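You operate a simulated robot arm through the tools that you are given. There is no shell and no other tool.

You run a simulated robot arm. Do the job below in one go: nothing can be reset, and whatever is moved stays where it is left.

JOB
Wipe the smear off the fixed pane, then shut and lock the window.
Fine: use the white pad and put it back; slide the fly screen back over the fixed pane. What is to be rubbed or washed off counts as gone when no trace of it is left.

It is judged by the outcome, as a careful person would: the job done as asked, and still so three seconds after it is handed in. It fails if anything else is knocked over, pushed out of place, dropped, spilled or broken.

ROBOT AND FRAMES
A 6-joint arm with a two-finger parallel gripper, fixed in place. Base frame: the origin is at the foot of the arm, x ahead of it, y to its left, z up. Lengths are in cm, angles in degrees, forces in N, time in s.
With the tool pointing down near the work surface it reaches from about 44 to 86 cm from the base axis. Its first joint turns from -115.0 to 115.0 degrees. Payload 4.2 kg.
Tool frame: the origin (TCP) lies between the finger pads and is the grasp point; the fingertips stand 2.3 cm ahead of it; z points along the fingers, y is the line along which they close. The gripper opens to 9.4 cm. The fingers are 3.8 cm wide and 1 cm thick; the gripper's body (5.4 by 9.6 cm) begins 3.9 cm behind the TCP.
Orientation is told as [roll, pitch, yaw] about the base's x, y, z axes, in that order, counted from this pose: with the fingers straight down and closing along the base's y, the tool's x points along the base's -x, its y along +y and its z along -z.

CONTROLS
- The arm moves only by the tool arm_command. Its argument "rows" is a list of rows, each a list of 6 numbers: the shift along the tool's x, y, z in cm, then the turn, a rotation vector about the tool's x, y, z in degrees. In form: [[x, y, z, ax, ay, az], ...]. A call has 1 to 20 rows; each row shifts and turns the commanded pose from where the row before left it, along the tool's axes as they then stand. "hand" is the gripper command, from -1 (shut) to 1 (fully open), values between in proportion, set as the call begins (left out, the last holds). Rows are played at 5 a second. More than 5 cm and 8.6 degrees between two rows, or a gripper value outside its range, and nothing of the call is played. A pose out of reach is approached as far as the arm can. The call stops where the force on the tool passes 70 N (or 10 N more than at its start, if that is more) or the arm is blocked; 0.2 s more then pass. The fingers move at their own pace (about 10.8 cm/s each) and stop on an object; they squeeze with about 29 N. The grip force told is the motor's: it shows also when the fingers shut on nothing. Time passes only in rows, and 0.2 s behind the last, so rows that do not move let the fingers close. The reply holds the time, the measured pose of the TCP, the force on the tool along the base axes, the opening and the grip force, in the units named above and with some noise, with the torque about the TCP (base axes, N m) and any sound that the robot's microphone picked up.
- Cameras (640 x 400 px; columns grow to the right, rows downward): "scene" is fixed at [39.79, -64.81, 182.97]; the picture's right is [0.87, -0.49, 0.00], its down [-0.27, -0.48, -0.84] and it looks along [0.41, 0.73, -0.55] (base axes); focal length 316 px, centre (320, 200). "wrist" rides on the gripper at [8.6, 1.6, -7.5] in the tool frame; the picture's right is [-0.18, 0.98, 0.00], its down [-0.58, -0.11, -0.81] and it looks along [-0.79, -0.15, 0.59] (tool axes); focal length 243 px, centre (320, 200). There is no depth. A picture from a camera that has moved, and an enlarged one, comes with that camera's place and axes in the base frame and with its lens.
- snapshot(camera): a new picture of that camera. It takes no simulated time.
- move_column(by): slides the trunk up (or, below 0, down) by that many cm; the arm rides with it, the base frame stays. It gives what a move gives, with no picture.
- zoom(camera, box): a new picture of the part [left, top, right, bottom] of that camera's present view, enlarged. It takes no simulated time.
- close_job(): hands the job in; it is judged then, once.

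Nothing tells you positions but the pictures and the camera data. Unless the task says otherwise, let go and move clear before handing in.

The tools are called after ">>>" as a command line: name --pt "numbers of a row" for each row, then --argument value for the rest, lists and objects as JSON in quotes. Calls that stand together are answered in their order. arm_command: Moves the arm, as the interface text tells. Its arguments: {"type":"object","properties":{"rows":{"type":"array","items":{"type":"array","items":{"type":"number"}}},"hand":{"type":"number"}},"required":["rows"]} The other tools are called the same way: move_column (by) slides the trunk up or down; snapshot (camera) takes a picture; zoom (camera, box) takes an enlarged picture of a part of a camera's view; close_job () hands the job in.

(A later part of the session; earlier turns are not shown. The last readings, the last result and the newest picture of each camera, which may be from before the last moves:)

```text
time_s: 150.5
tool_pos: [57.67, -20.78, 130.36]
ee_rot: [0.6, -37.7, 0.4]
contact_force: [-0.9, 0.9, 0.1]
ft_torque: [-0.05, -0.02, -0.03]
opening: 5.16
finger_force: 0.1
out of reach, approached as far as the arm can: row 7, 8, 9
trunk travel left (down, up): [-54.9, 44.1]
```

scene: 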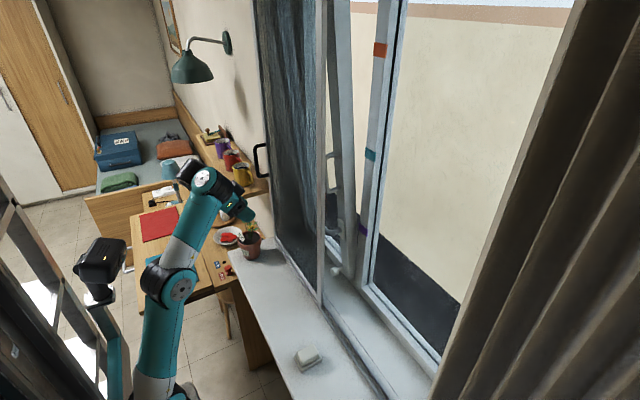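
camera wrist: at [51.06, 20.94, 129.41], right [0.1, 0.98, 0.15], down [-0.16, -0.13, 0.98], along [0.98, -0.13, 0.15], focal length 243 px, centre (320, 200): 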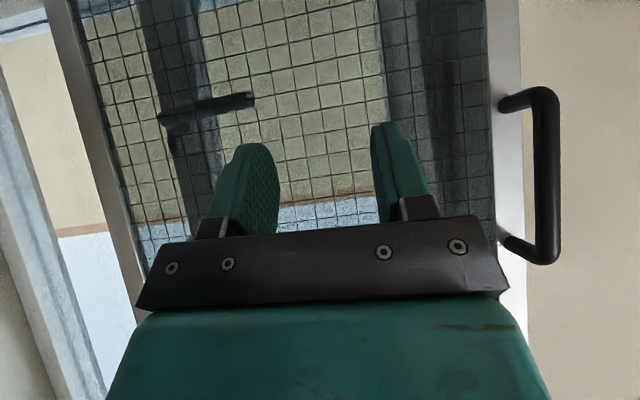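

>>> arm_command --pt "-2.56 0 -0.18 0 -8 0" --pt "-2.56 0 -0.18 0 -8 0" --pt "-2.56 0 -0.18 0 -8 0" --pt "-2.56 0 -0.18 0 -8 0" --pt "-2.56 0 -0.18 0 -8 0" --pt "-2.56 0 -0.18 0 -8 0"

```text
time_s: 151.9
tool_pos: [64.81, -20.91, 143.62]
ee_rot: [5.8, -85.5, -5.2]
contact_force: [-1.5, 0.4, -0.4]
ft_torque: [-0.01, 0.02, -0.01]
opening: 5.19
finger_force: 0.1
trunk travel left (down, up): [-54.9, 44.1]
```

>>> arm_command --pt "0 0 2 0 -4.4 0" --pt "0.8 0 2.5 0 0 0" --pt "0.8 0 2.5 0 0 0" --pt "0.8 0 2.5 0 0 0" --pt "0.8 0 2.5 0 0 0" --pt "0.8 0 2.5 0 0 0"

```text
time_s: 153.3
tool_pos: [79.44, -20.69, 139.43]
ee_rot: [91.1, -89.5, -90.5]
contact_force: [-1.2, 0.6, 0.8]
ft_torque: [-0.01, 0.04, -0.06]
opening: 5.19
finger_force: 0.1
trunk travel left (down, up): [-54.9, 44.1]
```

>>> arm_command --pt "1.5 0 0 0 0 0" --pt "1.5 0 0 0 0 0" --pt "1.5 0 0 0 0 0" --pt "1.5 0 0 0 0 0" --pt "1.5 0 0 0 0 0" --pt "1.5 0 0 0 0 0"

>>> snapshot --camera "scene"

```text
time_s: 154.7
tool_pos: [79.46, -20.45, 130.56]
ee_rot: [87.9, -89.5, -87.1]
contact_force: [-0.8, -0.4, -0.1]
ft_torque: [0.04, 0.02, 0.01]
opening: 5.15
finger_force: 0.1
trunk travel left (down, up): [-54.9, 44.1]
```

```text
taken
```

scene: 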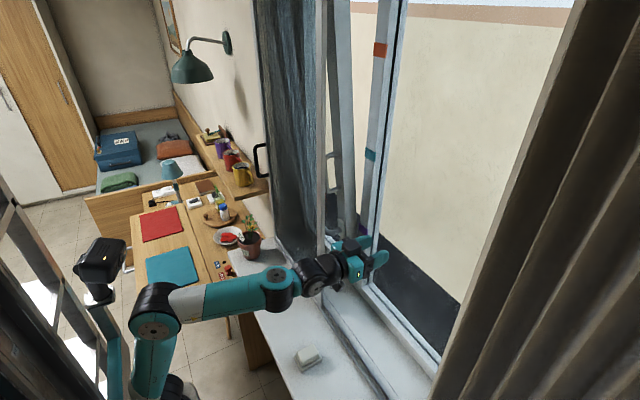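

The elbow is bent properly again with a horizontal tool. Now I'll pivot about the wrist back to tool-down, which should avoid the limits, then go for the screen handle from above.

>>> arm_command --pt "2.06 0 -0.18 0 8 0" --pt "2.07 0 -0.25 0 8 0" --pt "2.08 0 -0.32 0 8 0" --pt "2.1 0 -0.38 0 8 0" --pt "2.14 0 -0.445 0 8 0" --pt "2.18 0 -0.5 0 8 0"

>>> arm_command --pt "2.23 0 -0.55 0 8 0" --pt "2.28 0 -0.595 0 8 0" --pt "2.34 0 -0.63 0 8 0" --pt "2.41 0 -0.655 0 8 0" --pt "2.47 0 -0.67 0 8 0"

```text
time_s: 156.1
tool_pos: [73.35, -20.56, 119.85]
ee_rot: [0.5, -41.8, 0.2]
contact_force: [-0.8, -0.2, -0.1]
ft_torque: [0.01, -0.03, -0.02]
opening: 5.17
finger_force: 0.0
trunk travel left (down, up): [-54.9, 44.1]
```

```text
time_s: 157.3
tool_pos: [62.94, -21.76, 117.01]
ee_rot: [-0.8, -6.2, 0.7]
contact_force: [-0.4, -0.6, 1.1]
ft_torque: [0.05, 0.0, 0.0]
opening: 5.19
finger_force: 0.0
out of reach, approached as far as the arm can: row 5
trunk travel left (down, up): [-54.9, 44.1]
```

>>> arm_command --pt "-0.3 0.5 -1 0.4 3 -0.3" --pt "-0.3 0.5 -1 0.4 3 -0.4" --pt "0 0 0 0 0 0"

```text
time_s: 158.1
tool_pos: [63.5, -21.1, 118.5]
ee_rot: [-1.6, -0.4, 1.3]
contact_force: [-0.8, -0.6, 0.8]
ft_torque: [0.03, 0.01, 0.02]
opening: 5.17
finger_force: 0.1
out of reach, approached as far as the arm can: row 1
trunk travel left (down, up): [-54.9, 44.1]
```

>>> arm_command --pt "0 0 -0.5 -1.6 0.4 1.3" --pt "0 0 0 0 0 0"

>>> move_column --by 25

>>> arm_command --pt "0 4 0 0 0 0" --pt "0 4 0 0 0 0" --pt "0 4 0 0 0 0" --pt "0 4 0 0 0 0" --pt "0 4 0 0 0 0"

>>> snapshot --camera "scene"

```text
time_s: 158.7
tool_pos: [63.51, -21.12, 118.98]
ee_rot: [0.1, 0.0, 0.0]
contact_force: [0.4, 0.9, -0.4]
ft_torque: [0.01, 0.02, 0.03]
opening: 5.19
finger_force: 0.1
trunk travel left (down, up): [-54.9, 44.1]
```

```text
time_s: 161.3
tool_pos: [63.57, -21.15, 143.88]
ee_rot: [0.1, 0.0, -0.1]
contact_force: [-1.4, 0.7, -0.6]
ft_torque: [-0.01, 0.02, -0.02]
opening: 5.2
finger_force: 0.1
trunk travel left (down, up): [-79.9, 19.1]
```

```text
time_s: 162.5
tool_pos: [63.65, -1.07, 143.67]
ee_rot: [0.0, -0.1, -0.1]
contact_force: [-0.7, -0.5, 0.2]
ft_torque: [0.0, 0.04, 0.0]
opening: 5.17
finger_force: 0.0
trunk travel left (down, up): [-79.9, 19.1]
```

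```text
taken
```

scene: 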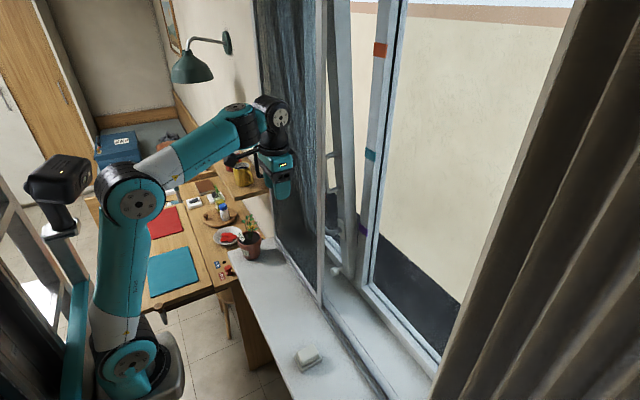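

>>> arm_command --pt "0 4 0 0 0 0" --pt "0 4 0 0 0 0" --pt "0 4 0 0 0 0" --pt "0 4 0 0 0 0" --pt "0 4 0 0 0 0"

>>> snapshot --camera "wrist"

>>> snapshot --camera "scene"

```text
time_s: 163.7
tool_pos: [63.41, 18.75, 143.88]
ee_rot: [0.0, -0.1, -0.1]
contact_force: [-1.0, -0.3, 0.4]
ft_torque: [0.04, -0.03, -0.01]
opening: 5.16
finger_force: 0.1
trunk travel left (down, up): [-79.9, 19.1]
```

```text
taken
camera wrist: at [54.75, 20.51, 151.37], right [0.19, 0.98, 0.0], down [0.58, -0.11, 0.81], along [0.79, -0.15, -0.59], focal length 243 px, centre (320, 200)
```

wrist: 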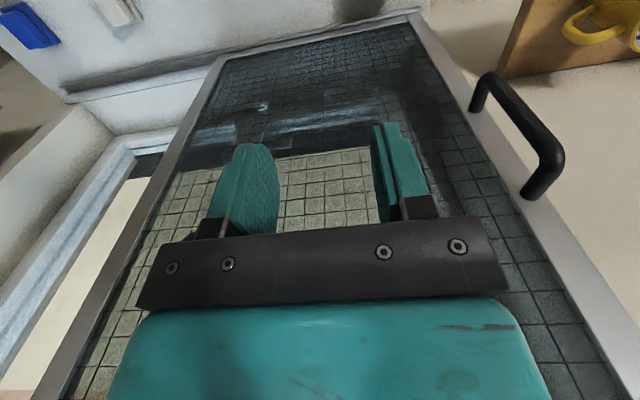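

```text
taken
```

scene: 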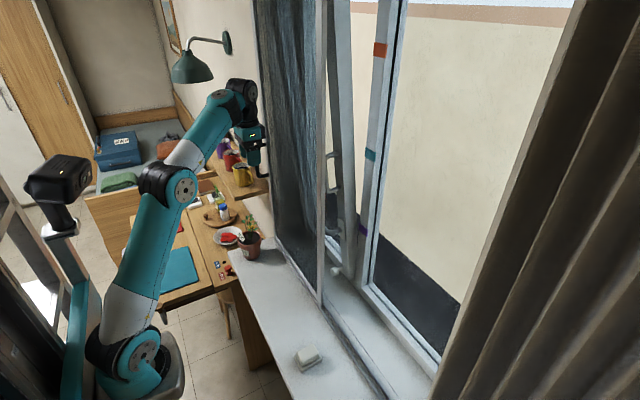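

The handle is clearly in view. Before reaching further out I'll lower the tool relative to the shoulder and raise the trunk to compensate.

>>> arm_command --pt "0 1 1.5 0 0 0" --pt "0 1 1.5 0 0 0" --pt "0 1 1.5 0 0 0" --pt "0 1 1.5 0 0 0" --pt "0 0 1.5 0 0 0"

```text
time_s: 164.9
tool_pos: [63.6, 22.92, 136.49]
ee_rot: [0.0, 0.0, -0.1]
contact_force: [-0.5, 0.4, 0.3]
ft_torque: [-0.01, 0.02, 0.02]
opening: 5.15
finger_force: 0.0
trunk travel left (down, up): [-79.9, 19.1]
```

>>> move_column --by 10

>>> arm_command --pt "0 2.5 0 0 0 0" --pt "0 2.5 0 0 0 0" --pt "0 2.5 0 0 0 0" --pt "0 2.5 0 0 0 0"

>>> snapshot --camera "wrist"

>>> snapshot --camera "scene"

```text
time_s: 166.2
tool_pos: [63.74, 22.79, 146.48]
ee_rot: [-0.1, 0.0, -0.1]
contact_force: [0.2, -0.3, 0.4]
ft_torque: [-0.01, 0.0, 0.02]
opening: 5.18
finger_force: 0.0
trunk travel left (down, up): [-89.9, 9.1]
```

```text
time_s: 167.2
tool_pos: [62.52, 31.81, 145.48]
ee_rot: [-0.1, -0.1, -0.1]
contact_force: [1.0, 0.5, 0.1]
ft_torque: [0.0, -0.01, 0.01]
opening: 5.18
finger_force: 0.1
out of reach, approached as far as the arm can: row 4
trunk travel left (down, up): [-89.9, 9.1]
```

```text
taken
camera wrist: at [53.91, 33.54, 153.0], right [0.19, 0.98, 0.0], down [0.58, -0.11, 0.81], along [0.79, -0.15, -0.59], focal length 243 px, centre (320, 200)
```

wrist: 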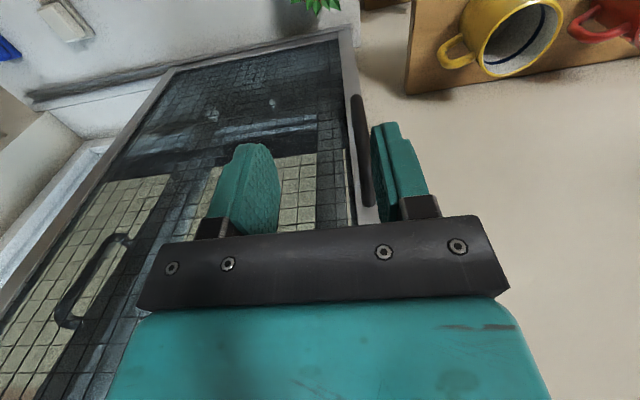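

```text
taken
```

scene: 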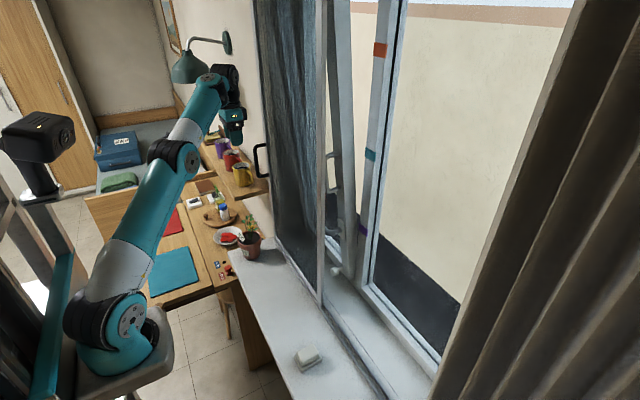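

>>> arm_command --pt "0 0 1.5 0 0 0" --pt "0 0 1.5 0 0 0"

>>> arm_command --pt "-1 0 0 0 0 0" --pt "-1 0 0 0 0 0"

```text
time_s: 167.8
tool_pos: [62.49, 31.79, 142.61]
ee_rot: [0.0, 0.0, -0.2]
contact_force: [0.1, -0.4, -0.3]
ft_torque: [-0.02, -0.03, -0.01]
opening: 5.18
finger_force: 0.0
trunk travel left (down, up): [-89.9, 9.1]
```

```text
time_s: 168.4
tool_pos: [64.46, 31.59, 142.63]
ee_rot: [0.0, 0.1, 0.0]
contact_force: [0.1, 0.3, 0.5]
ft_torque: [0.01, -0.01, 0.01]
opening: 5.18
finger_force: 0.1
trunk travel left (down, up): [-89.9, 9.1]
```

Downward and forward moves work, so I just need a lower arm with a higher trunk. Adjusting.

>>> move_column --by 7

>>> arm_command --pt "0 0 1.5 0 0 0" --pt "0 0 1.5 0 0 0" --pt "0 0.5 1.5 0 0 0" --pt "0 0.5 0.5 0 0 0"

>>> snapshot --camera "wrist"

>>> zoom --camera "scene" --box '[180, 50, 330, 200]'

```text
time_s: 169.5
tool_pos: [64.55, 31.58, 149.56]
ee_rot: [0.0, 0.0, 0.1]
contact_force: [0.3, -0.1, 0.4]
ft_torque: [0.04, 0.03, 0.01]
opening: 5.18
finger_force: 0.1
trunk travel left (down, up): [-96.9, 2.1]
```

```text
time_s: 170.5
tool_pos: [64.41, 32.64, 144.54]
ee_rot: [-0.1, 0.0, 0.0]
contact_force: [0.0, -1.4, 0.3]
ft_torque: [0.03, -0.01, 0.0]
opening: 5.13
finger_force: 0.1
trunk travel left (down, up): [-96.9, 2.1]
```

```text
taken
camera wrist: at [55.82, 34.47, 152.08], right [0.19, 0.98, 0.0], down [0.58, -0.11, 0.81], along [0.79, -0.15, -0.59], focal length 243 px, centre (320, 200)
```

wrist: 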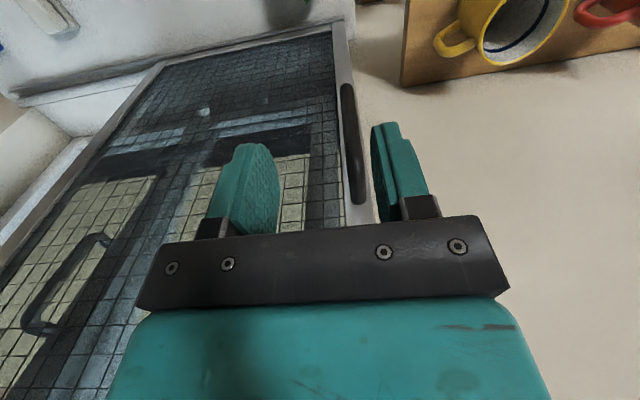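

```text
2.67 times, centred on (255, 125) of scene
camera zoom: at [39.79, -64.81, 182.97], right [0.87, -0.49, 0.0], down [-0.27, -0.48, -0.84], along [0.41, 0.73, -0.55], focal length 843 px, centre (493, 400)
```

zoom: 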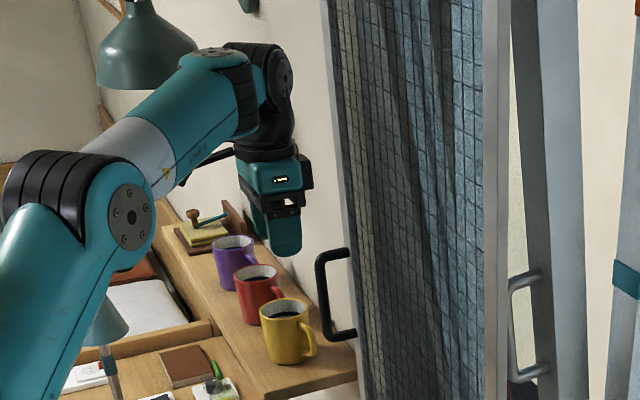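

The bar is at about (69.8, 34.6), z 127–139. I'll tilt the tool ~24° so the wrist leans away from the screen before straddling the bar.

>>> arm_command --pt "-1.56 0.7 -0.18 0 -8 0" --pt "-1.56 0.7 -0.18 0 -8 0" --pt "-1.56 0.6 -0.18 0 -8 0" --pt "0 0 0 0 0 0"

>>> snapshot --camera "wrist"

>>> zoom --camera "scene" --box '[180, 50, 330, 200]'

```text
time_s: 171.5
tool_pos: [66.98, 33.01, 145.37]
ee_rot: [0.3, -20.0, 0.0]
contact_force: [-0.4, -0.3, 0.7]
ft_torque: [-0.01, -0.02, 0.01]
opening: 5.18
finger_force: 0.1
out of reach, approached as far as the arm can: row 1, 3
trunk travel left (down, up): [-96.9, 2.1]
```

```text
taken
camera wrist: at [56.2, 34.81, 149.59], right [0.17, 0.98, 0.07], down [0.27, -0.11, 0.96], along [0.95, -0.15, -0.29], focal length 243 px, centre (320, 200)
```

wrist: 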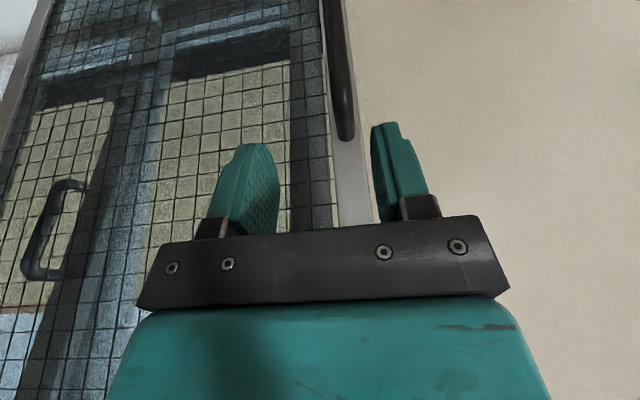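

```text
2.67 times, centred on (255, 125) of scene
camera zoom: at [39.79, -64.81, 182.97], right [0.87, -0.49, 0.0], down [-0.27, -0.48, -0.84], along [0.41, 0.73, -0.55], focal length 843 px, centre (493, 400)
```

zoom: 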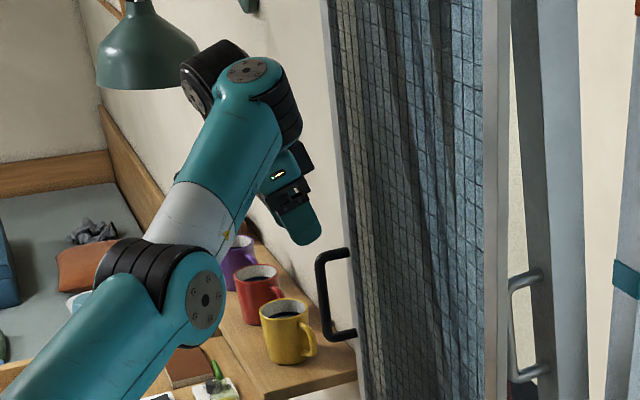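

The handle bar lies just right of centre between the fingers. I'll shift +1.6 cm in y and descend so the fingers straddle the bar.

>>> arm_command --pt "0 0.8 0 0 0 0" --pt "0 0.8 0 0 0 0" --pt "0.116 0 1.5 0 0 0" --pt "0.116 0 1.5 0 0 0"

>>> snapshot --camera "wrist"

>>> zoom --camera "scene" --box '[180, 50, 330, 200]'

```text
time_s: 172.5
tool_pos: [66.51, 33.5, 142.4]
ee_rot: [0.3, -19.9, 0.0]
contact_force: [-0.3, -0.1, -0.5]
ft_torque: [0.01, -0.03, 0.0]
opening: 5.19
finger_force: 0.1
out of reach, approached as far as the arm can: row 1, 2, 4
trunk travel left (down, up): [-96.9, 2.1]
```

```text
taken
camera wrist: at [55.83, 35.2, 146.62], right [0.17, 0.98, 0.07], down [0.27, -0.11, 0.96], along [0.95, -0.15, -0.29], focal length 243 px, centre (320, 200)
```

wrist: 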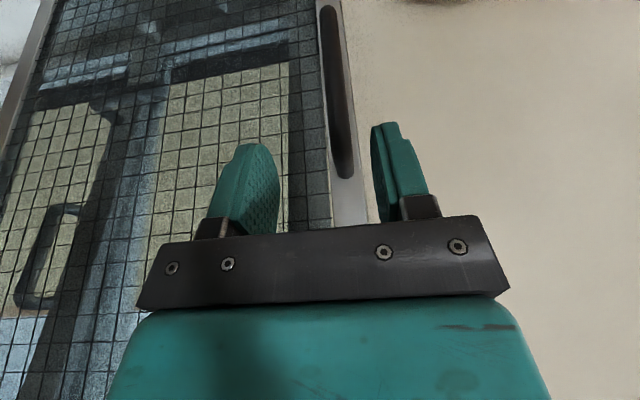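

```text
2.67 times, centred on (255, 125) of scene
camera zoom: at [39.79, -64.81, 182.97], right [0.87, -0.49, 0.0], down [-0.27, -0.48, -0.84], along [0.41, 0.73, -0.55], focal length 843 px, centre (493, 400)
```

zoom: 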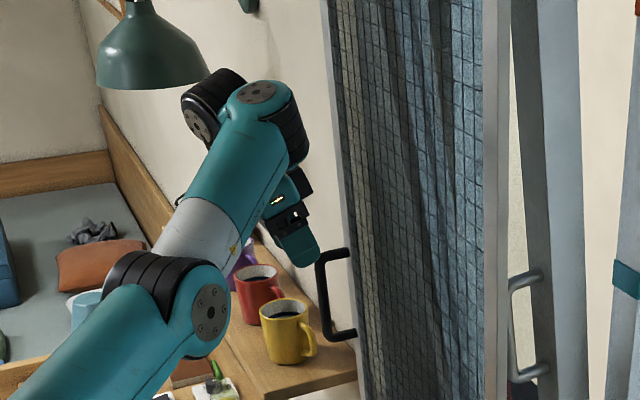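

>>> arm_command --pt "0.513 0 1.41 0 0 0" --pt "0.513 0 1.41 0 0 0" --pt "0.513 0 1.41 0 0 0" --pt "0.513 0.3 1.41 0 0 0"

```text
time_s: 173.5
tool_pos: [65.69, 33.68, 138.39]
ee_rot: [-0.1, -19.5, 0.1]
contact_force: [-0.2, 0.2, 0.6]
ft_torque: [0.01, 0.0, -0.01]
opening: 5.17
finger_force: 0.0
out of reach, approached as far as the arm can: row 2, 3, 4
trunk travel left (down, up): [-96.9, 2.1]
```

>>> arm_command --pt "-2.75 0.5 -3.3 0 0 0" --pt "-2.75 0.5 -3.3 0 0 0" --pt "-2.75 0.5 -3.3 0 0 0"

>>> arm_command --pt "2.0 0 -0.5 0 8 0" --pt "2.0 0 -0.5 0 8 0"

>>> zoom --camera "scene" --box '[120, 50, 330, 260]'

```text
time_s: 174.3
tool_pos: [67.19, 32.14, 149.07]
ee_rot: [0.3, -20.1, 0.0]
contact_force: [0.9, -0.3, -0.6]
ft_torque: [0.02, 0.04, -0.06]
opening: 5.17
finger_force: 0.1
out of reach, approached as far as the arm can: row 1, 2, 3
trunk travel left (down, up): [-96.9, 2.1]
```

```text
time_s: 174.9
tool_pos: [63.11, 31.98, 148.94]
ee_rot: [0.2, -4.0, 0.1]
contact_force: [1.3, -0.1, 0.1]
ft_torque: [-0.03, 0.05, -0.03]
opening: 5.19
finger_force: 0.1
trunk travel left (down, up): [-96.9, 2.1]
```

```text
1.90 times, centred on (225, 155) of scene
camera zoom: at [39.79, -64.81, 182.97], right [0.87, -0.49, 0.0], down [-0.27, -0.48, -0.84], along [0.41, 0.73, -0.55], focal length 602 px, centre (501, 286)
```

zoom: 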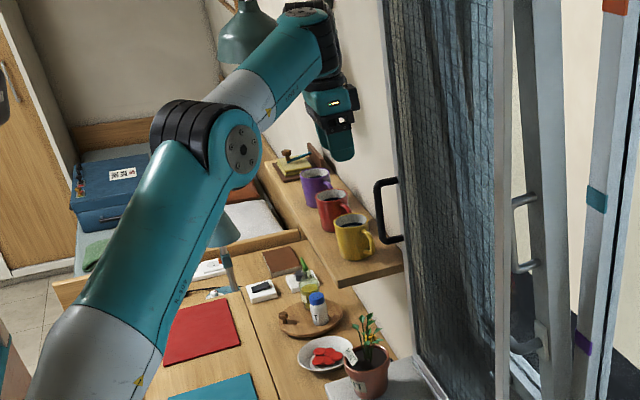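

The elbow is back on the good side. I'll bend it further by lowering the arm, then tilt the tool and come in to the handle.

>>> arm_command --pt "0.5 0 2 0 0 0" --pt "0.5 0 2 0 0 0" --pt "0.5 0 2 0 0 0" --pt "0 0 0 0 0 0"

>>> arm_command --pt "-1.8 0.3 0.6 0 -6 0" --pt "-1.8 0.3 0.6 0 -6 0" --pt "-1.8 0.3 0.6 0 -6 0"

>>> zoom --camera "scene" --box '[120, 50, 330, 260]'

```text
time_s: 175.9
tool_pos: [61.93, 32.14, 142.76]
ee_rot: [0.3, -3.9, 0.0]
contact_force: [-0.4, 0.3, -0.5]
ft_torque: [-0.03, -0.01, 0.01]
opening: 5.19
finger_force: 0.0
trunk travel left (down, up): [-96.9, 2.1]
```

```text
time_s: 176.7
tool_pos: [66.79, 32.49, 142.11]
ee_rot: [0.2, -22.1, 0.0]
contact_force: [0.0, 1.0, 0.4]
ft_torque: [-0.02, 0.01, -0.01]
opening: 5.14
finger_force: 0.1
out of reach, approached as far as the arm can: row 3
trunk travel left (down, up): [-96.9, 2.1]
```

```text
1.90 times, centred on (225, 155) of scene
camera zoom: at [39.79, -64.81, 182.97], right [0.87, -0.49, 0.0], down [-0.27, -0.48, -0.84], along [0.41, 0.73, -0.55], focal length 602 px, centre (501, 286)
```

zoom: 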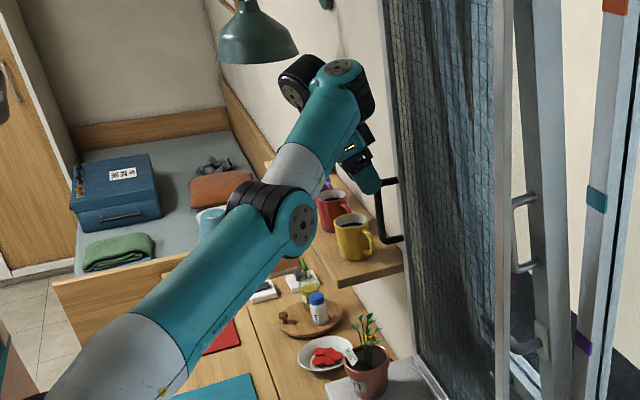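

Tilting flips the arm's posture, so I'll instead use the tool-down posture, which is robust over the whole y range, and drag the bar with the open finger. Rotating back to tool-down.

>>> arm_command --pt "-1.5 0 -2.5 0 0 0" --pt "1.9 -0.3 -0.5 0 7.4 0" --pt "1.9 -0.3 -0.5 0 7.4 0" --pt "1.9 -0.3 -0.5 0 7.3 0" --hand 1

>>> zoom --camera "scene" --box '[120, 50, 330, 260]'

```text
time_s: 177.7
tool_pos: [61.43, 31.5, 145.02]
ee_rot: [0.1, 0.1, 0.1]
contact_force: [0.3, 0.4, -0.4]
ft_torque: [-0.03, 0.05, -0.01]
opening: 9.41
finger_force: 0.1
trunk travel left (down, up): [-96.9, 2.1]
```

```text
1.90 times, centred on (225, 155) of scene
camera zoom: at [39.79, -64.81, 182.97], right [0.87, -0.49, 0.0], down [-0.27, -0.48, -0.84], along [0.41, 0.73, -0.55], focal length 602 px, centre (501, 286)
```

zoom: 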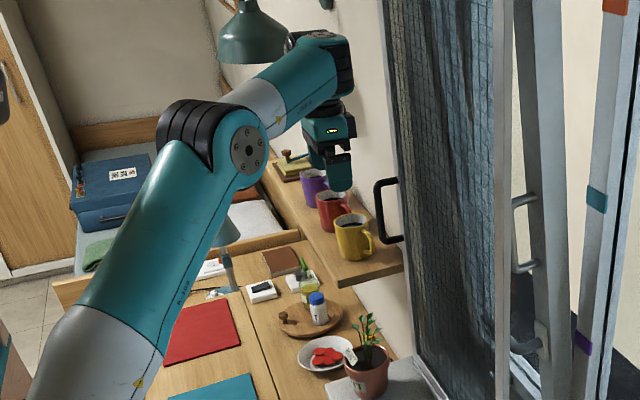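

Good posture, tool-down, gripper fully open. Moving forward above the handle.

>>> arm_command --pt "-1.4 0 0.3 0 0 0" --pt "-1.4 0 0.3 0 0 0" --pt "-1.4 0 0.4 0 0 0" --pt "-1.4 0 0.4 0 0 0"

>>> snapshot --camera "wrist"

>>> zoom --camera "scene" --box '[120, 50, 330, 260]'

```text
time_s: 178.7
tool_pos: [67.03, 31.39, 143.62]
ee_rot: [0.2, 0.0, 0.1]
contact_force: [0.6, 0.5, -0.3]
ft_torque: [-0.03, 0.0, -0.01]
opening: 9.42
finger_force: 0.1
trunk travel left (down, up): [-96.9, 2.1]
```

```text
taken
camera wrist: at [58.37, 33.05, 151.21], right [0.18, 0.98, 0.0], down [0.58, -0.11, 0.81], along [0.79, -0.14, -0.59], focal length 243 px, centre (320, 200)
```

wrist: 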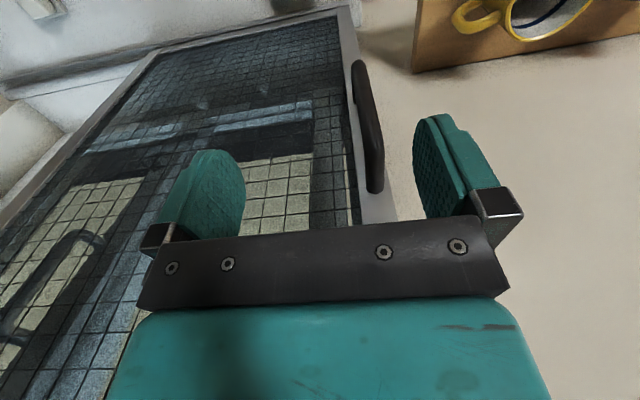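

```text
1.90 times, centred on (225, 155) of scene
camera zoom: at [39.79, -64.81, 182.97], right [0.87, -0.49, 0.0], down [-0.27, -0.48, -0.84], along [0.41, 0.73, -0.55], focal length 602 px, centre (501, 286)
```

zoom: 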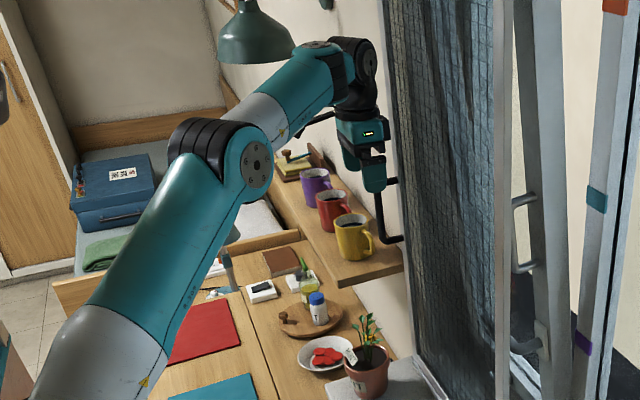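

>>> arm_command --pt "0 0 1.8 0 0 0" --pt "0 0 1.8 0 0 0" --pt "0 0 1.8 0 0 0" --pt "0 0 1.6 0 0 0"

>>> snapshot --camera "wrist"

>>> zoom --camera "scene" --box '[200, 70, 300, 180]'

```text
time_s: 179.7
tool_pos: [67.01, 31.35, 136.56]
ee_rot: [0.3, 0.1, 0.1]
contact_force: [0.3, 0.1, 1.0]
ft_torque: [-0.03, 0.0, 0.01]
opening: 9.42
finger_force: 0.2
trunk travel left (down, up): [-96.9, 2.1]
```

```text
taken
camera wrist: at [58.35, 33.09, 144.12], right [0.18, 0.98, 0.0], down [0.58, -0.11, 0.81], along [0.79, -0.14, -0.59], focal length 243 px, centre (320, 200)
```

wrist: 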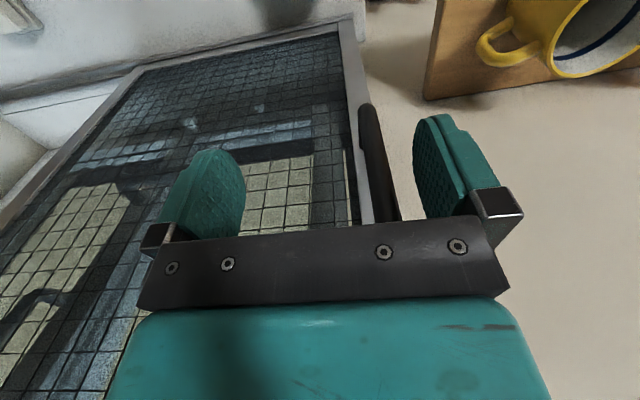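

```text
3.64 times, centred on (250, 125) of scene
camera zoom: at [39.79, -64.81, 182.97], right [0.87, -0.49, 0.0], down [-0.27, -0.48, -0.84], along [0.41, 0.73, -0.55], focal length 1150 px, centre (574, 473)
```

zoom: 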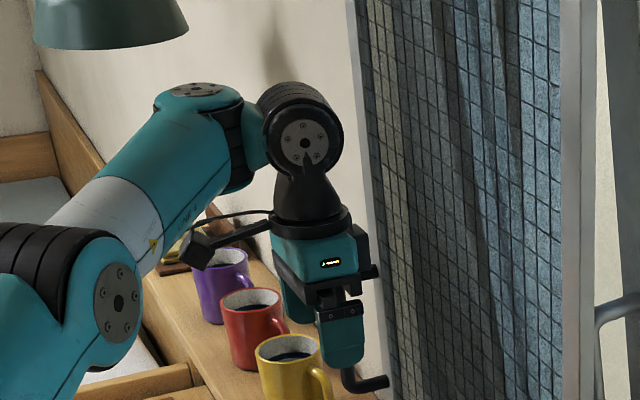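

The bar is between the fingers. Forward 1.6 cm so the +y finger overlaps the bar, then I'll drag toward -y.

>>> arm_command --pt "-0.8 0 0 0 0 0" --pt "-0.8 0 0 0 0 0" --pt "0 0 0 0 0 0"

>>> zoom --camera "wrist" --box '[280, 40, 520, 230]'

>>> zoom --camera "scene" --box '[220, 70, 320, 180]'

```text
time_s: 180.5
tool_pos: [68.65, 31.4, 136.53]
ee_rot: [0.2, 0.1, 0.1]
contact_force: [0.5, 0.7, 0.7]
ft_torque: [0.02, 0.0, 0.0]
opening: 9.41
finger_force: 0.0
trunk travel left (down, up): [-96.9, 2.1]
```

```text
2.11 times, centred on (400, 135) of wrist
camera zoom: at [60.02, 33.09, 144.11], right [0.18, 0.98, 0.0], down [0.58, -0.11, 0.81], along [0.79, -0.15, -0.59], focal length 511 px, centre (152, 337)
```

zoom: 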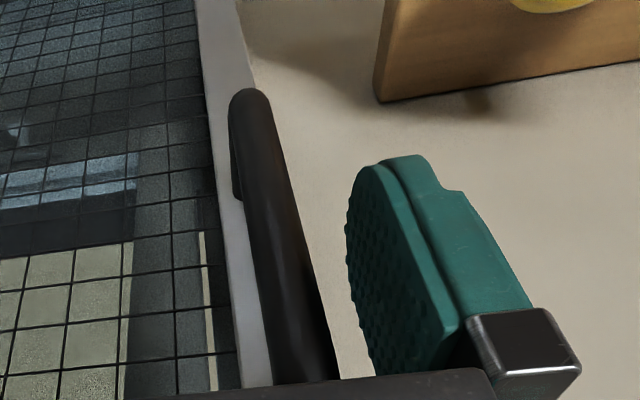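

```text
3.64 times, centred on (270, 125) of scene
camera zoom: at [39.79, -64.81, 182.97], right [0.87, -0.49, 0.0], down [-0.27, -0.48, -0.84], along [0.41, 0.73, -0.55], focal length 1150 px, centre (502, 473)
```

zoom: 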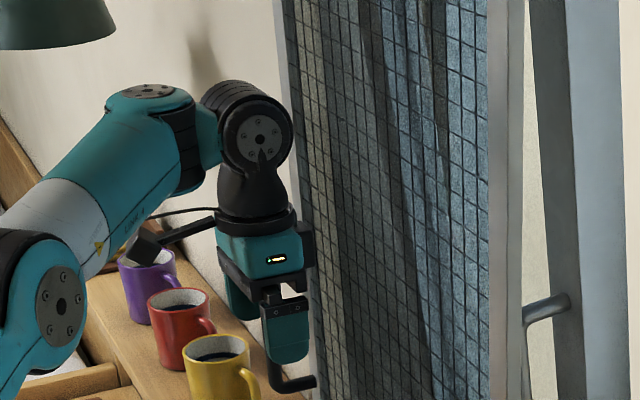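

Positions look right. Dragging the screen toward -y slowly, watching the force.

>>> arm_command --pt "0 -0.7 0 0 0 0" --pt "0 -0.7 0 0 0 0" --pt "0 -0.7 0 0 0 0" --pt "0 -0.7 0 0 0 0"

>>> zoom --camera "scene" --box '[220, 70, 360, 210]'

```text
time_s: 181.5
tool_pos: [68.72, 28.52, 136.74]
ee_rot: [0.1, 0.1, 0.0]
contact_force: [0.0, 0.0, -0.7]
ft_torque: [0.0, 0.03, 0.03]
opening: 9.42
finger_force: 0.0
trunk travel left (down, up): [-96.9, 2.1]
```

```text
2.86 times, centred on (290, 140) of scene
camera zoom: at [39.79, -64.81, 182.97], right [0.87, -0.49, 0.0], down [-0.27, -0.48, -0.84], along [0.41, 0.73, -0.55], focal length 904 px, centre (406, 371)
```

zoom: 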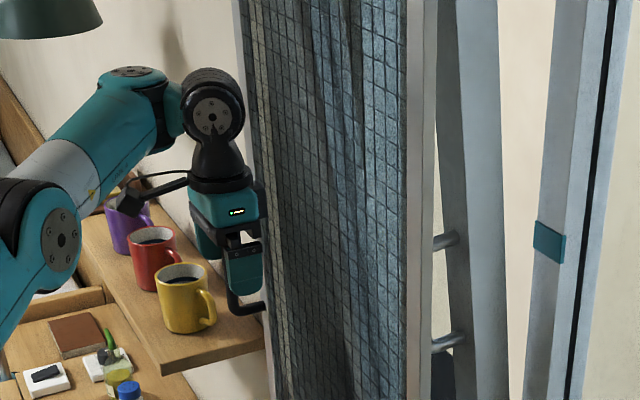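

>>> arm_command --pt "0 -1 0 0 0 0" --pt "0 -1 0 0 0 0" --pt "0 -1 0 0 0 0" --pt "0 -1 0 0 0 0"

>>> snapshot --camera "wrist"

>>> snapshot --camera "scene"

```text
time_s: 182.5
tool_pos: [68.71, 24.5, 136.5]
ee_rot: [0.1, 0.2, 0.0]
contact_force: [0.3, -0.5, 0.0]
ft_torque: [0.03, 0.01, -0.01]
opening: 9.38
finger_force: 0.0
trunk travel left (down, up): [-96.9, 2.1]
```

```text
taken
camera wrist: at [60.1, 26.3, 144.06], right [0.18, 0.98, 0.0], down [0.58, -0.11, 0.8], along [0.79, -0.15, -0.59], focal length 243 px, centre (320, 200)
```

wrist: 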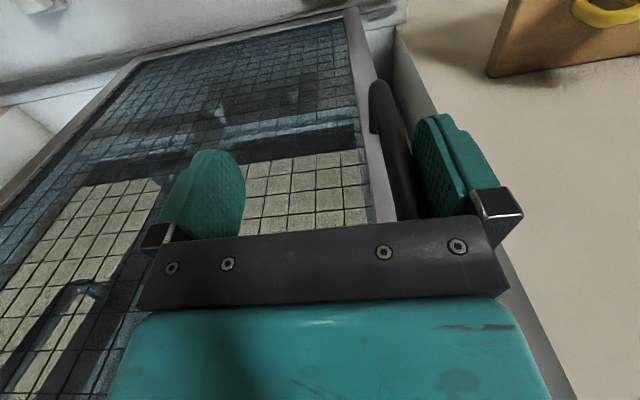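

```text
taken
```

scene: 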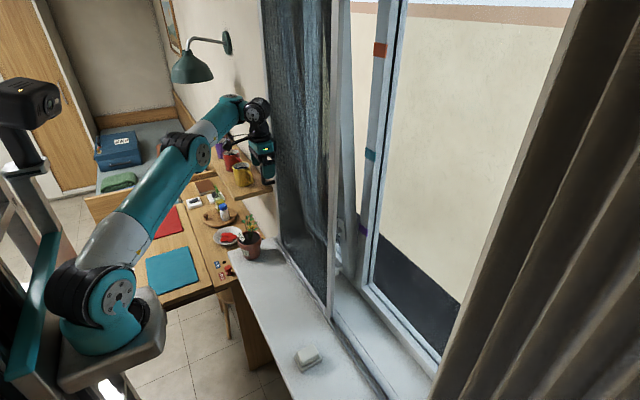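

The screen is sliding freely. Continuing.

>>> arm_command --pt "0 -1.5 0 0 0 0" --pt "0 -1.5 0 0 0 0" --pt "0 -1.5 0 0 0 0" --pt "0 -1.5 0 0 0 0" --pt "0 -1.5 0 0 0 0" --pt "0 -1.5 0 0 0 0"

```text
time_s: 183.2
tool_pos: [69.16, 22.68, 136.85]
ee_rot: [0.0, 1.2, -0.1]
contact_force: [-44.4, -0.2, -4.8]
ft_torque: [0.1, -3.34, -0.08]
opening: 9.39
finger_force: 0.0
out of reach, approached as far as the arm can: row 1, 2, 3
trunk travel left (down, up): [-96.9, 2.1]
stopped in row 3: the force on the tool passed its limit at 83 N (the readings are from after the stop); the commanded pose is now the measured one
```

The reach limit pushed the tool forward against the screen. Backing off in -x immediately.

>>> arm_command --pt "0.6 0 -0.5 0 -1 0" --pt "0.6 0 -1 0 0 0" --pt "0.6 0 -1 0 0 0"

>>> snapshot --camera "wrist"

>>> zoom --camera "scene" --box '[220, 50, 380, 210]'

```text
time_s: 184.0
tool_pos: [68.32, 22.79, 139.64]
ee_rot: [-0.1, -0.1, 0.0]
contact_force: [0.1, -0.3, 0.2]
ft_torque: [0.0, 0.01, 0.0]
opening: 9.41
finger_force: 0.1
out of reach, approached as far as the arm can: row 1
trunk travel left (down, up): [-96.9, 2.1]
```

```text
taken
camera wrist: at [59.7, 24.57, 147.13], right [0.18, 0.98, 0.0], down [0.58, -0.11, 0.81], along [0.79, -0.15, -0.59], focal length 243 px, centre (320, 200)
```

wrist: 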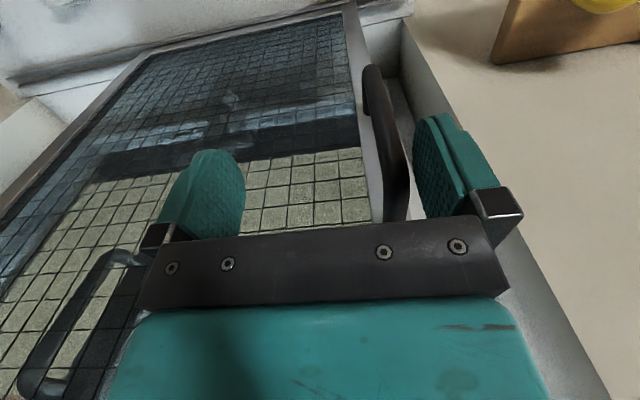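

```text
2.50 times, centred on (300, 130) of scene
camera zoom: at [39.79, -64.81, 182.97], right [0.87, -0.49, 0.0], down [-0.27, -0.48, -0.84], along [0.41, 0.73, -0.55], focal length 791 px, centre (370, 375)
```

zoom: 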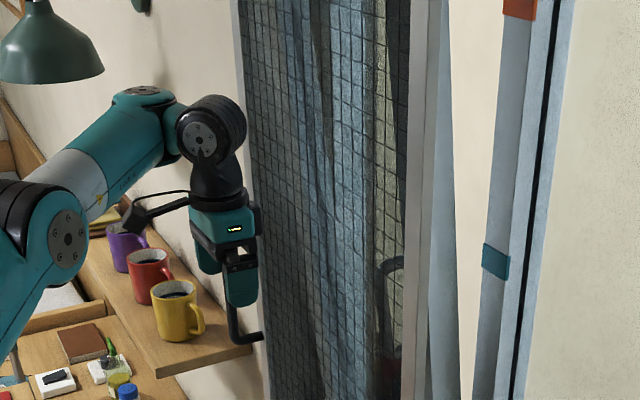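

>>> arm_command --pt "0 0 -1.5 0 0 0" --pt "0 0 -1.5 0 0 0" --pt "0 0 -1.5 0 0 0" --pt "0 0 0 0 0 0"

>>> move_column --by -7.5

>>> snapshot --camera "wrist"

```text
time_s: 185.0
tool_pos: [68.22, 22.87, 144.1]
ee_rot: [0.0, 0.0, 0.0]
contact_force: [-0.7, -1.0, 0.5]
ft_torque: [-0.01, -0.03, 0.0]
opening: 9.4
finger_force: 0.1
trunk travel left (down, up): [-96.9, 2.1]
```

```text
time_s: 186.1
tool_pos: [68.22, 22.86, 136.57]
ee_rot: [0.0, 0.1, 0.1]
contact_force: [-0.2, 0.0, 0.2]
ft_torque: [0.01, -0.01, 0.0]
opening: 9.39
finger_force: 0.1
trunk travel left (down, up): [-89.4, 9.6]
```

```text
taken
camera wrist: at [59.55, 24.56, 144.12], right [0.18, 0.98, 0.0], down [0.58, -0.11, 0.81], along [0.79, -0.15, -0.59], focal length 243 px, centre (320, 200)
```

wrist: 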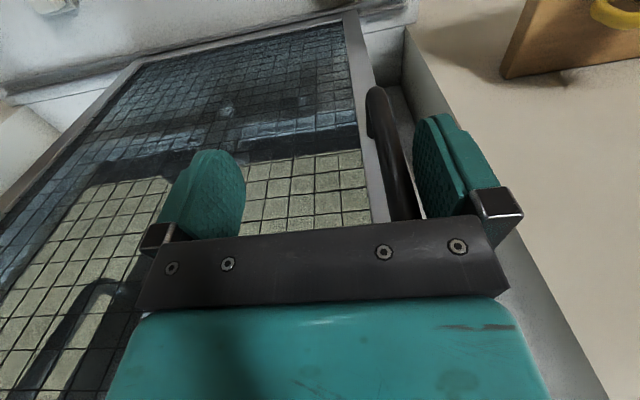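

Re-seated with a better trunk height. Dragging on in short batches.

>>> arm_command --pt "-0.4 -1 0 0 0 0" --pt "0 -1.2 0 0 0 0" --pt "0 -1.2 0 0 0 0" --pt "0 -1.2 0 0 0 0" --pt "0 -1.2 0 0 0 0" --pt "0 -1.2 0 0 0 0"

```text
time_s: 187.5
tool_pos: [69.01, 16.07, 137.01]
ee_rot: [-0.1, 0.2, 0.0]
contact_force: [0.5, 0.6, -0.4]
ft_torque: [-0.01, -0.01, 0.03]
opening: 9.4
finger_force: 0.1
out of reach, approached as far as the arm can: row 6
trunk travel left (down, up): [-89.4, 9.6]
```

>>> arm_command --pt "0.3 0.2 -1.8 0 -0.2 0" --pt "0 0 -1.8 0 0 0" --pt "0 0 -1.9 0 0 0" --pt "0 0 0 0 0 0"

>>> move_column --by -6

>>> arm_command --pt "0 -1.2 0 0 0 0" --pt "0 -1.2 0 0 0 0" --pt "0 -1.2 0 0 0 0"

>>> snapshot --camera "scene"

```text
time_s: 188.5
tool_pos: [68.74, 16.2, 142.5]
ee_rot: [0.0, -0.2, 0.1]
contact_force: [-0.3, 0.4, 0.1]
ft_torque: [0.04, 0.01, -0.01]
opening: 9.42
finger_force: 0.1
trunk travel left (down, up): [-89.4, 9.6]
```

```text
time_s: 189.5
tool_pos: [68.68, 16.32, 136.43]
ee_rot: [0.0, -0.1, 0.1]
contact_force: [-0.4, -0.2, -0.5]
ft_torque: [0.0, 0.01, 0.0]
opening: 9.41
finger_force: 0.1
trunk travel left (down, up): [-83.4, 15.6]
```

```text
time_s: 190.3
tool_pos: [68.78, 12.68, 136.51]
ee_rot: [0.0, -0.3, 0.0]
contact_force: [-0.5, 0.0, 0.1]
ft_torque: [0.0, 0.03, -0.01]
opening: 9.42
finger_force: 0.2
trunk travel left (down, up): [-83.4, 15.6]
```

```text
taken
```

scene: 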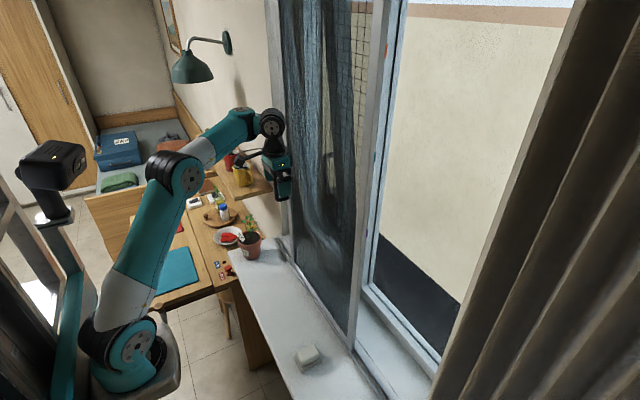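

>>> arm_command --pt "0 -1.2 0 0 0 0" --pt "0 -1.2 0 0 0 0" --pt "0 -1.2 0 0 0 0" --pt "0 -1.2 0 0 0 0"

```text
time_s: 191.3
tool_pos: [68.63, 7.84, 136.51]
ee_rot: [-0.1, -0.2, 0.1]
contact_force: [0.6, 0.0, 0.0]
ft_torque: [-0.01, 0.02, 0.0]
opening: 9.39
finger_force: 0.0
trunk travel left (down, up): [-83.4, 15.6]
```

>>> arm_command --pt "0 -1.2 0 0 0 0" --pt "0 -1.2 0 0 0 0" --pt "0 -1.2 0 0 0 0" --pt "0 -1.2 0 0 0 0"

```text
time_s: 192.3
tool_pos: [68.71, 3.18, 136.72]
ee_rot: [0.0, -0.2, 0.0]
contact_force: [0.0, 0.1, -0.3]
ft_torque: [-0.03, -0.01, 0.02]
opening: 9.43
finger_force: 0.1
trunk travel left (down, up): [-83.4, 15.6]
```

>>> arm_command --pt "0 -1.2 0 0 0 0" --pt "0 -1.2 0 0 0 0" --pt "0 -1.2 0 0 0 0"

>>> snapshot --camera "scene"

>>> snapshot --camera "wrist"

```text
time_s: 193.1
tool_pos: [69.21, -0.53, 137.09]
ee_rot: [-0.1, 0.0, 0.0]
contact_force: [0.1, -0.1, 0.1]
ft_torque: [-0.02, 0.0, -0.03]
opening: 9.4
finger_force: 0.1
out of reach, approached as far as the arm can: row 1, 3
trunk travel left (down, up): [-83.4, 15.6]
```

```text
taken
```

scene: 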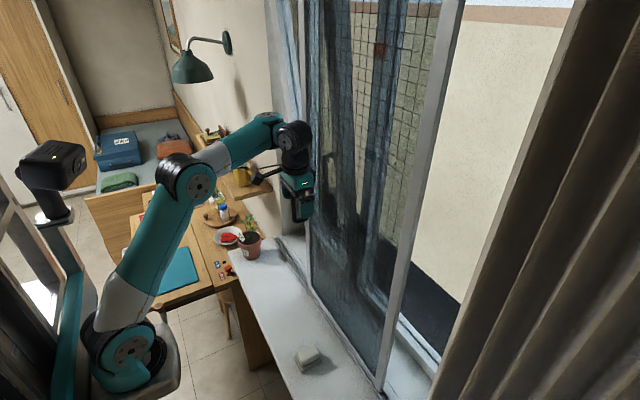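

```text
taken
camera wrist: at [60.49, 1.3, 144.62], right [0.18, 0.98, 0.0], down [0.58, -0.11, 0.81], along [0.79, -0.15, -0.59], focal length 243 px, centre (320, 200)
```

wrist: 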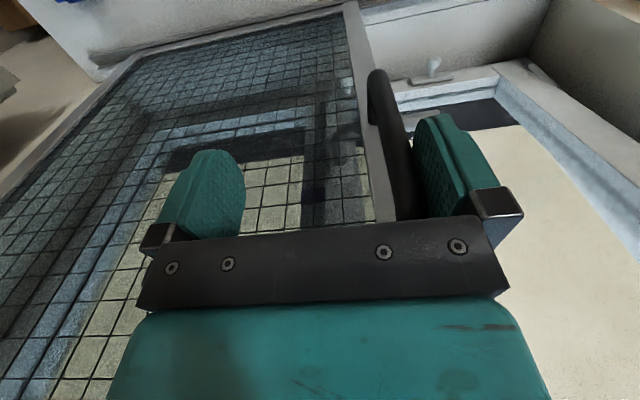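

Need another trunk adjustment; lifting clear, lowering the trunk, and continuing.

>>> arm_command --pt "0.5 0.2 -1.8 0 0 0" --pt "0 0 -1.8 0 0 0" --pt "0 0 -1.9 0 0 0" --pt "0 0 0 0 0 0"

>>> move_column --by -6

>>> arm_command --pt "0 -1.2 0 0 0 0" --pt "0 -1.2 0 0 0 0" --pt "0 -1.2 0 0 0 0" --pt "0 -1.2 0 0 0 0"

```text
time_s: 194.1
tool_pos: [68.96, -0.09, 141.98]
ee_rot: [0.3, -0.2, 0.1]
contact_force: [-0.1, -0.5, -0.2]
ft_torque: [0.0, 0.01, -0.01]
opening: 9.41
finger_force: 0.1
out of reach, approached as far as the arm can: row 3
trunk travel left (down, up): [-83.4, 15.6]
```

```text
time_s: 195.1
tool_pos: [68.81, -0.1, 135.91]
ee_rot: [0.3, -0.1, 0.0]
contact_force: [-0.9, 0.0, 0.6]
ft_torque: [0.0, 0.03, 0.01]
opening: 9.36
finger_force: 0.1
trunk travel left (down, up): [-77.4, 21.6]
```

```text
time_s: 196.1
tool_pos: [69.01, -4.84, 135.82]
ee_rot: [0.4, -0.1, 0.1]
contact_force: [1.0, 0.1, -0.3]
ft_torque: [-0.02, -0.01, -0.01]
opening: 9.4
finger_force: 0.0
trunk travel left (down, up): [-77.4, 21.6]
```

>>> arm_command --pt "0 -1.2 0 0 0 0" --pt "0 -1.2 0 0 0 0" --pt "0 -1.2 0 0 0 0"

>>> snapshot --camera "scene"

>>> snapshot --camera "wrist"

```text
time_s: 196.9
tool_pos: [69.02, -8.56, 135.91]
ee_rot: [0.3, 0.0, 0.1]
contact_force: [0.3, 0.0, -0.3]
ft_torque: [0.01, 0.0, 0.0]
opening: 9.44
finger_force: 0.0
trunk travel left (down, up): [-77.4, 21.6]
```

```text
taken
```

scene: 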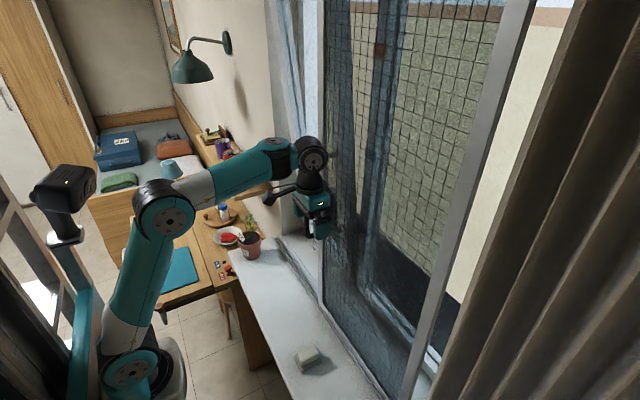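

```text
taken
camera wrist: at [60.29, -6.82, 143.47], right [0.18, 0.98, 0.01], down [0.58, -0.11, 0.81], along [0.79, -0.15, -0.59], focal length 243 px, centre (320, 200)
```

wrist: 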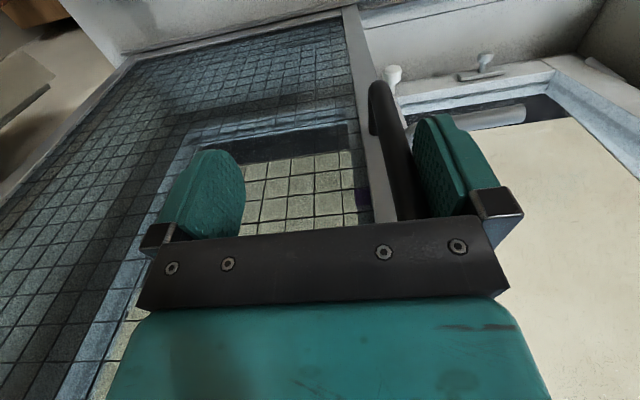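

Nearly there. Continuing in small steps until the screen meets its end stop or fully covers the pane.

>>> arm_command --pt "0 -0.8 0 0 0 0" --pt "0 -0.8 0 0 0 0"

>>> zoom --camera "scene" --box '[300, 250, 480, 400]'

```text
time_s: 197.5
tool_pos: [68.97, -10.08, 135.94]
ee_rot: [0.3, 0.0, 0.1]
contact_force: [-0.4, 5.4, 1.5]
ft_torque: [-0.1, 0.02, 0.07]
opening: 9.41
finger_force: 0.2
trunk travel left (down, up): [-77.4, 21.6]
```

```text
2.67 times, centred on (390, 325) of scene
camera zoom: at [39.79, -64.81, 182.97], right [0.87, -0.49, 0.0], down [-0.27, -0.48, -0.84], along [0.41, 0.73, -0.55], focal length 843 px, centre (133, -133)
```

zoom: 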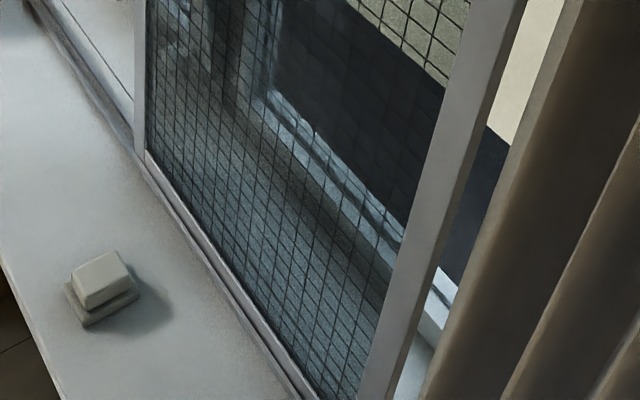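

>>> arm_command --pt "0 -0.4 0 0 0 0" --pt "0 0 0 0 0 0"

```text
time_s: 198.1
tool_pos: [68.93, -10.02, 135.91]
ee_rot: [0.1, 0.0, 0.4]
contact_force: [2.1, 43.1, 5.0]
ft_torque: [-0.59, -0.32, 0.34]
opening: 9.42
finger_force: 0.3
trunk travel left (down, up): [-77.4, 21.6]
```

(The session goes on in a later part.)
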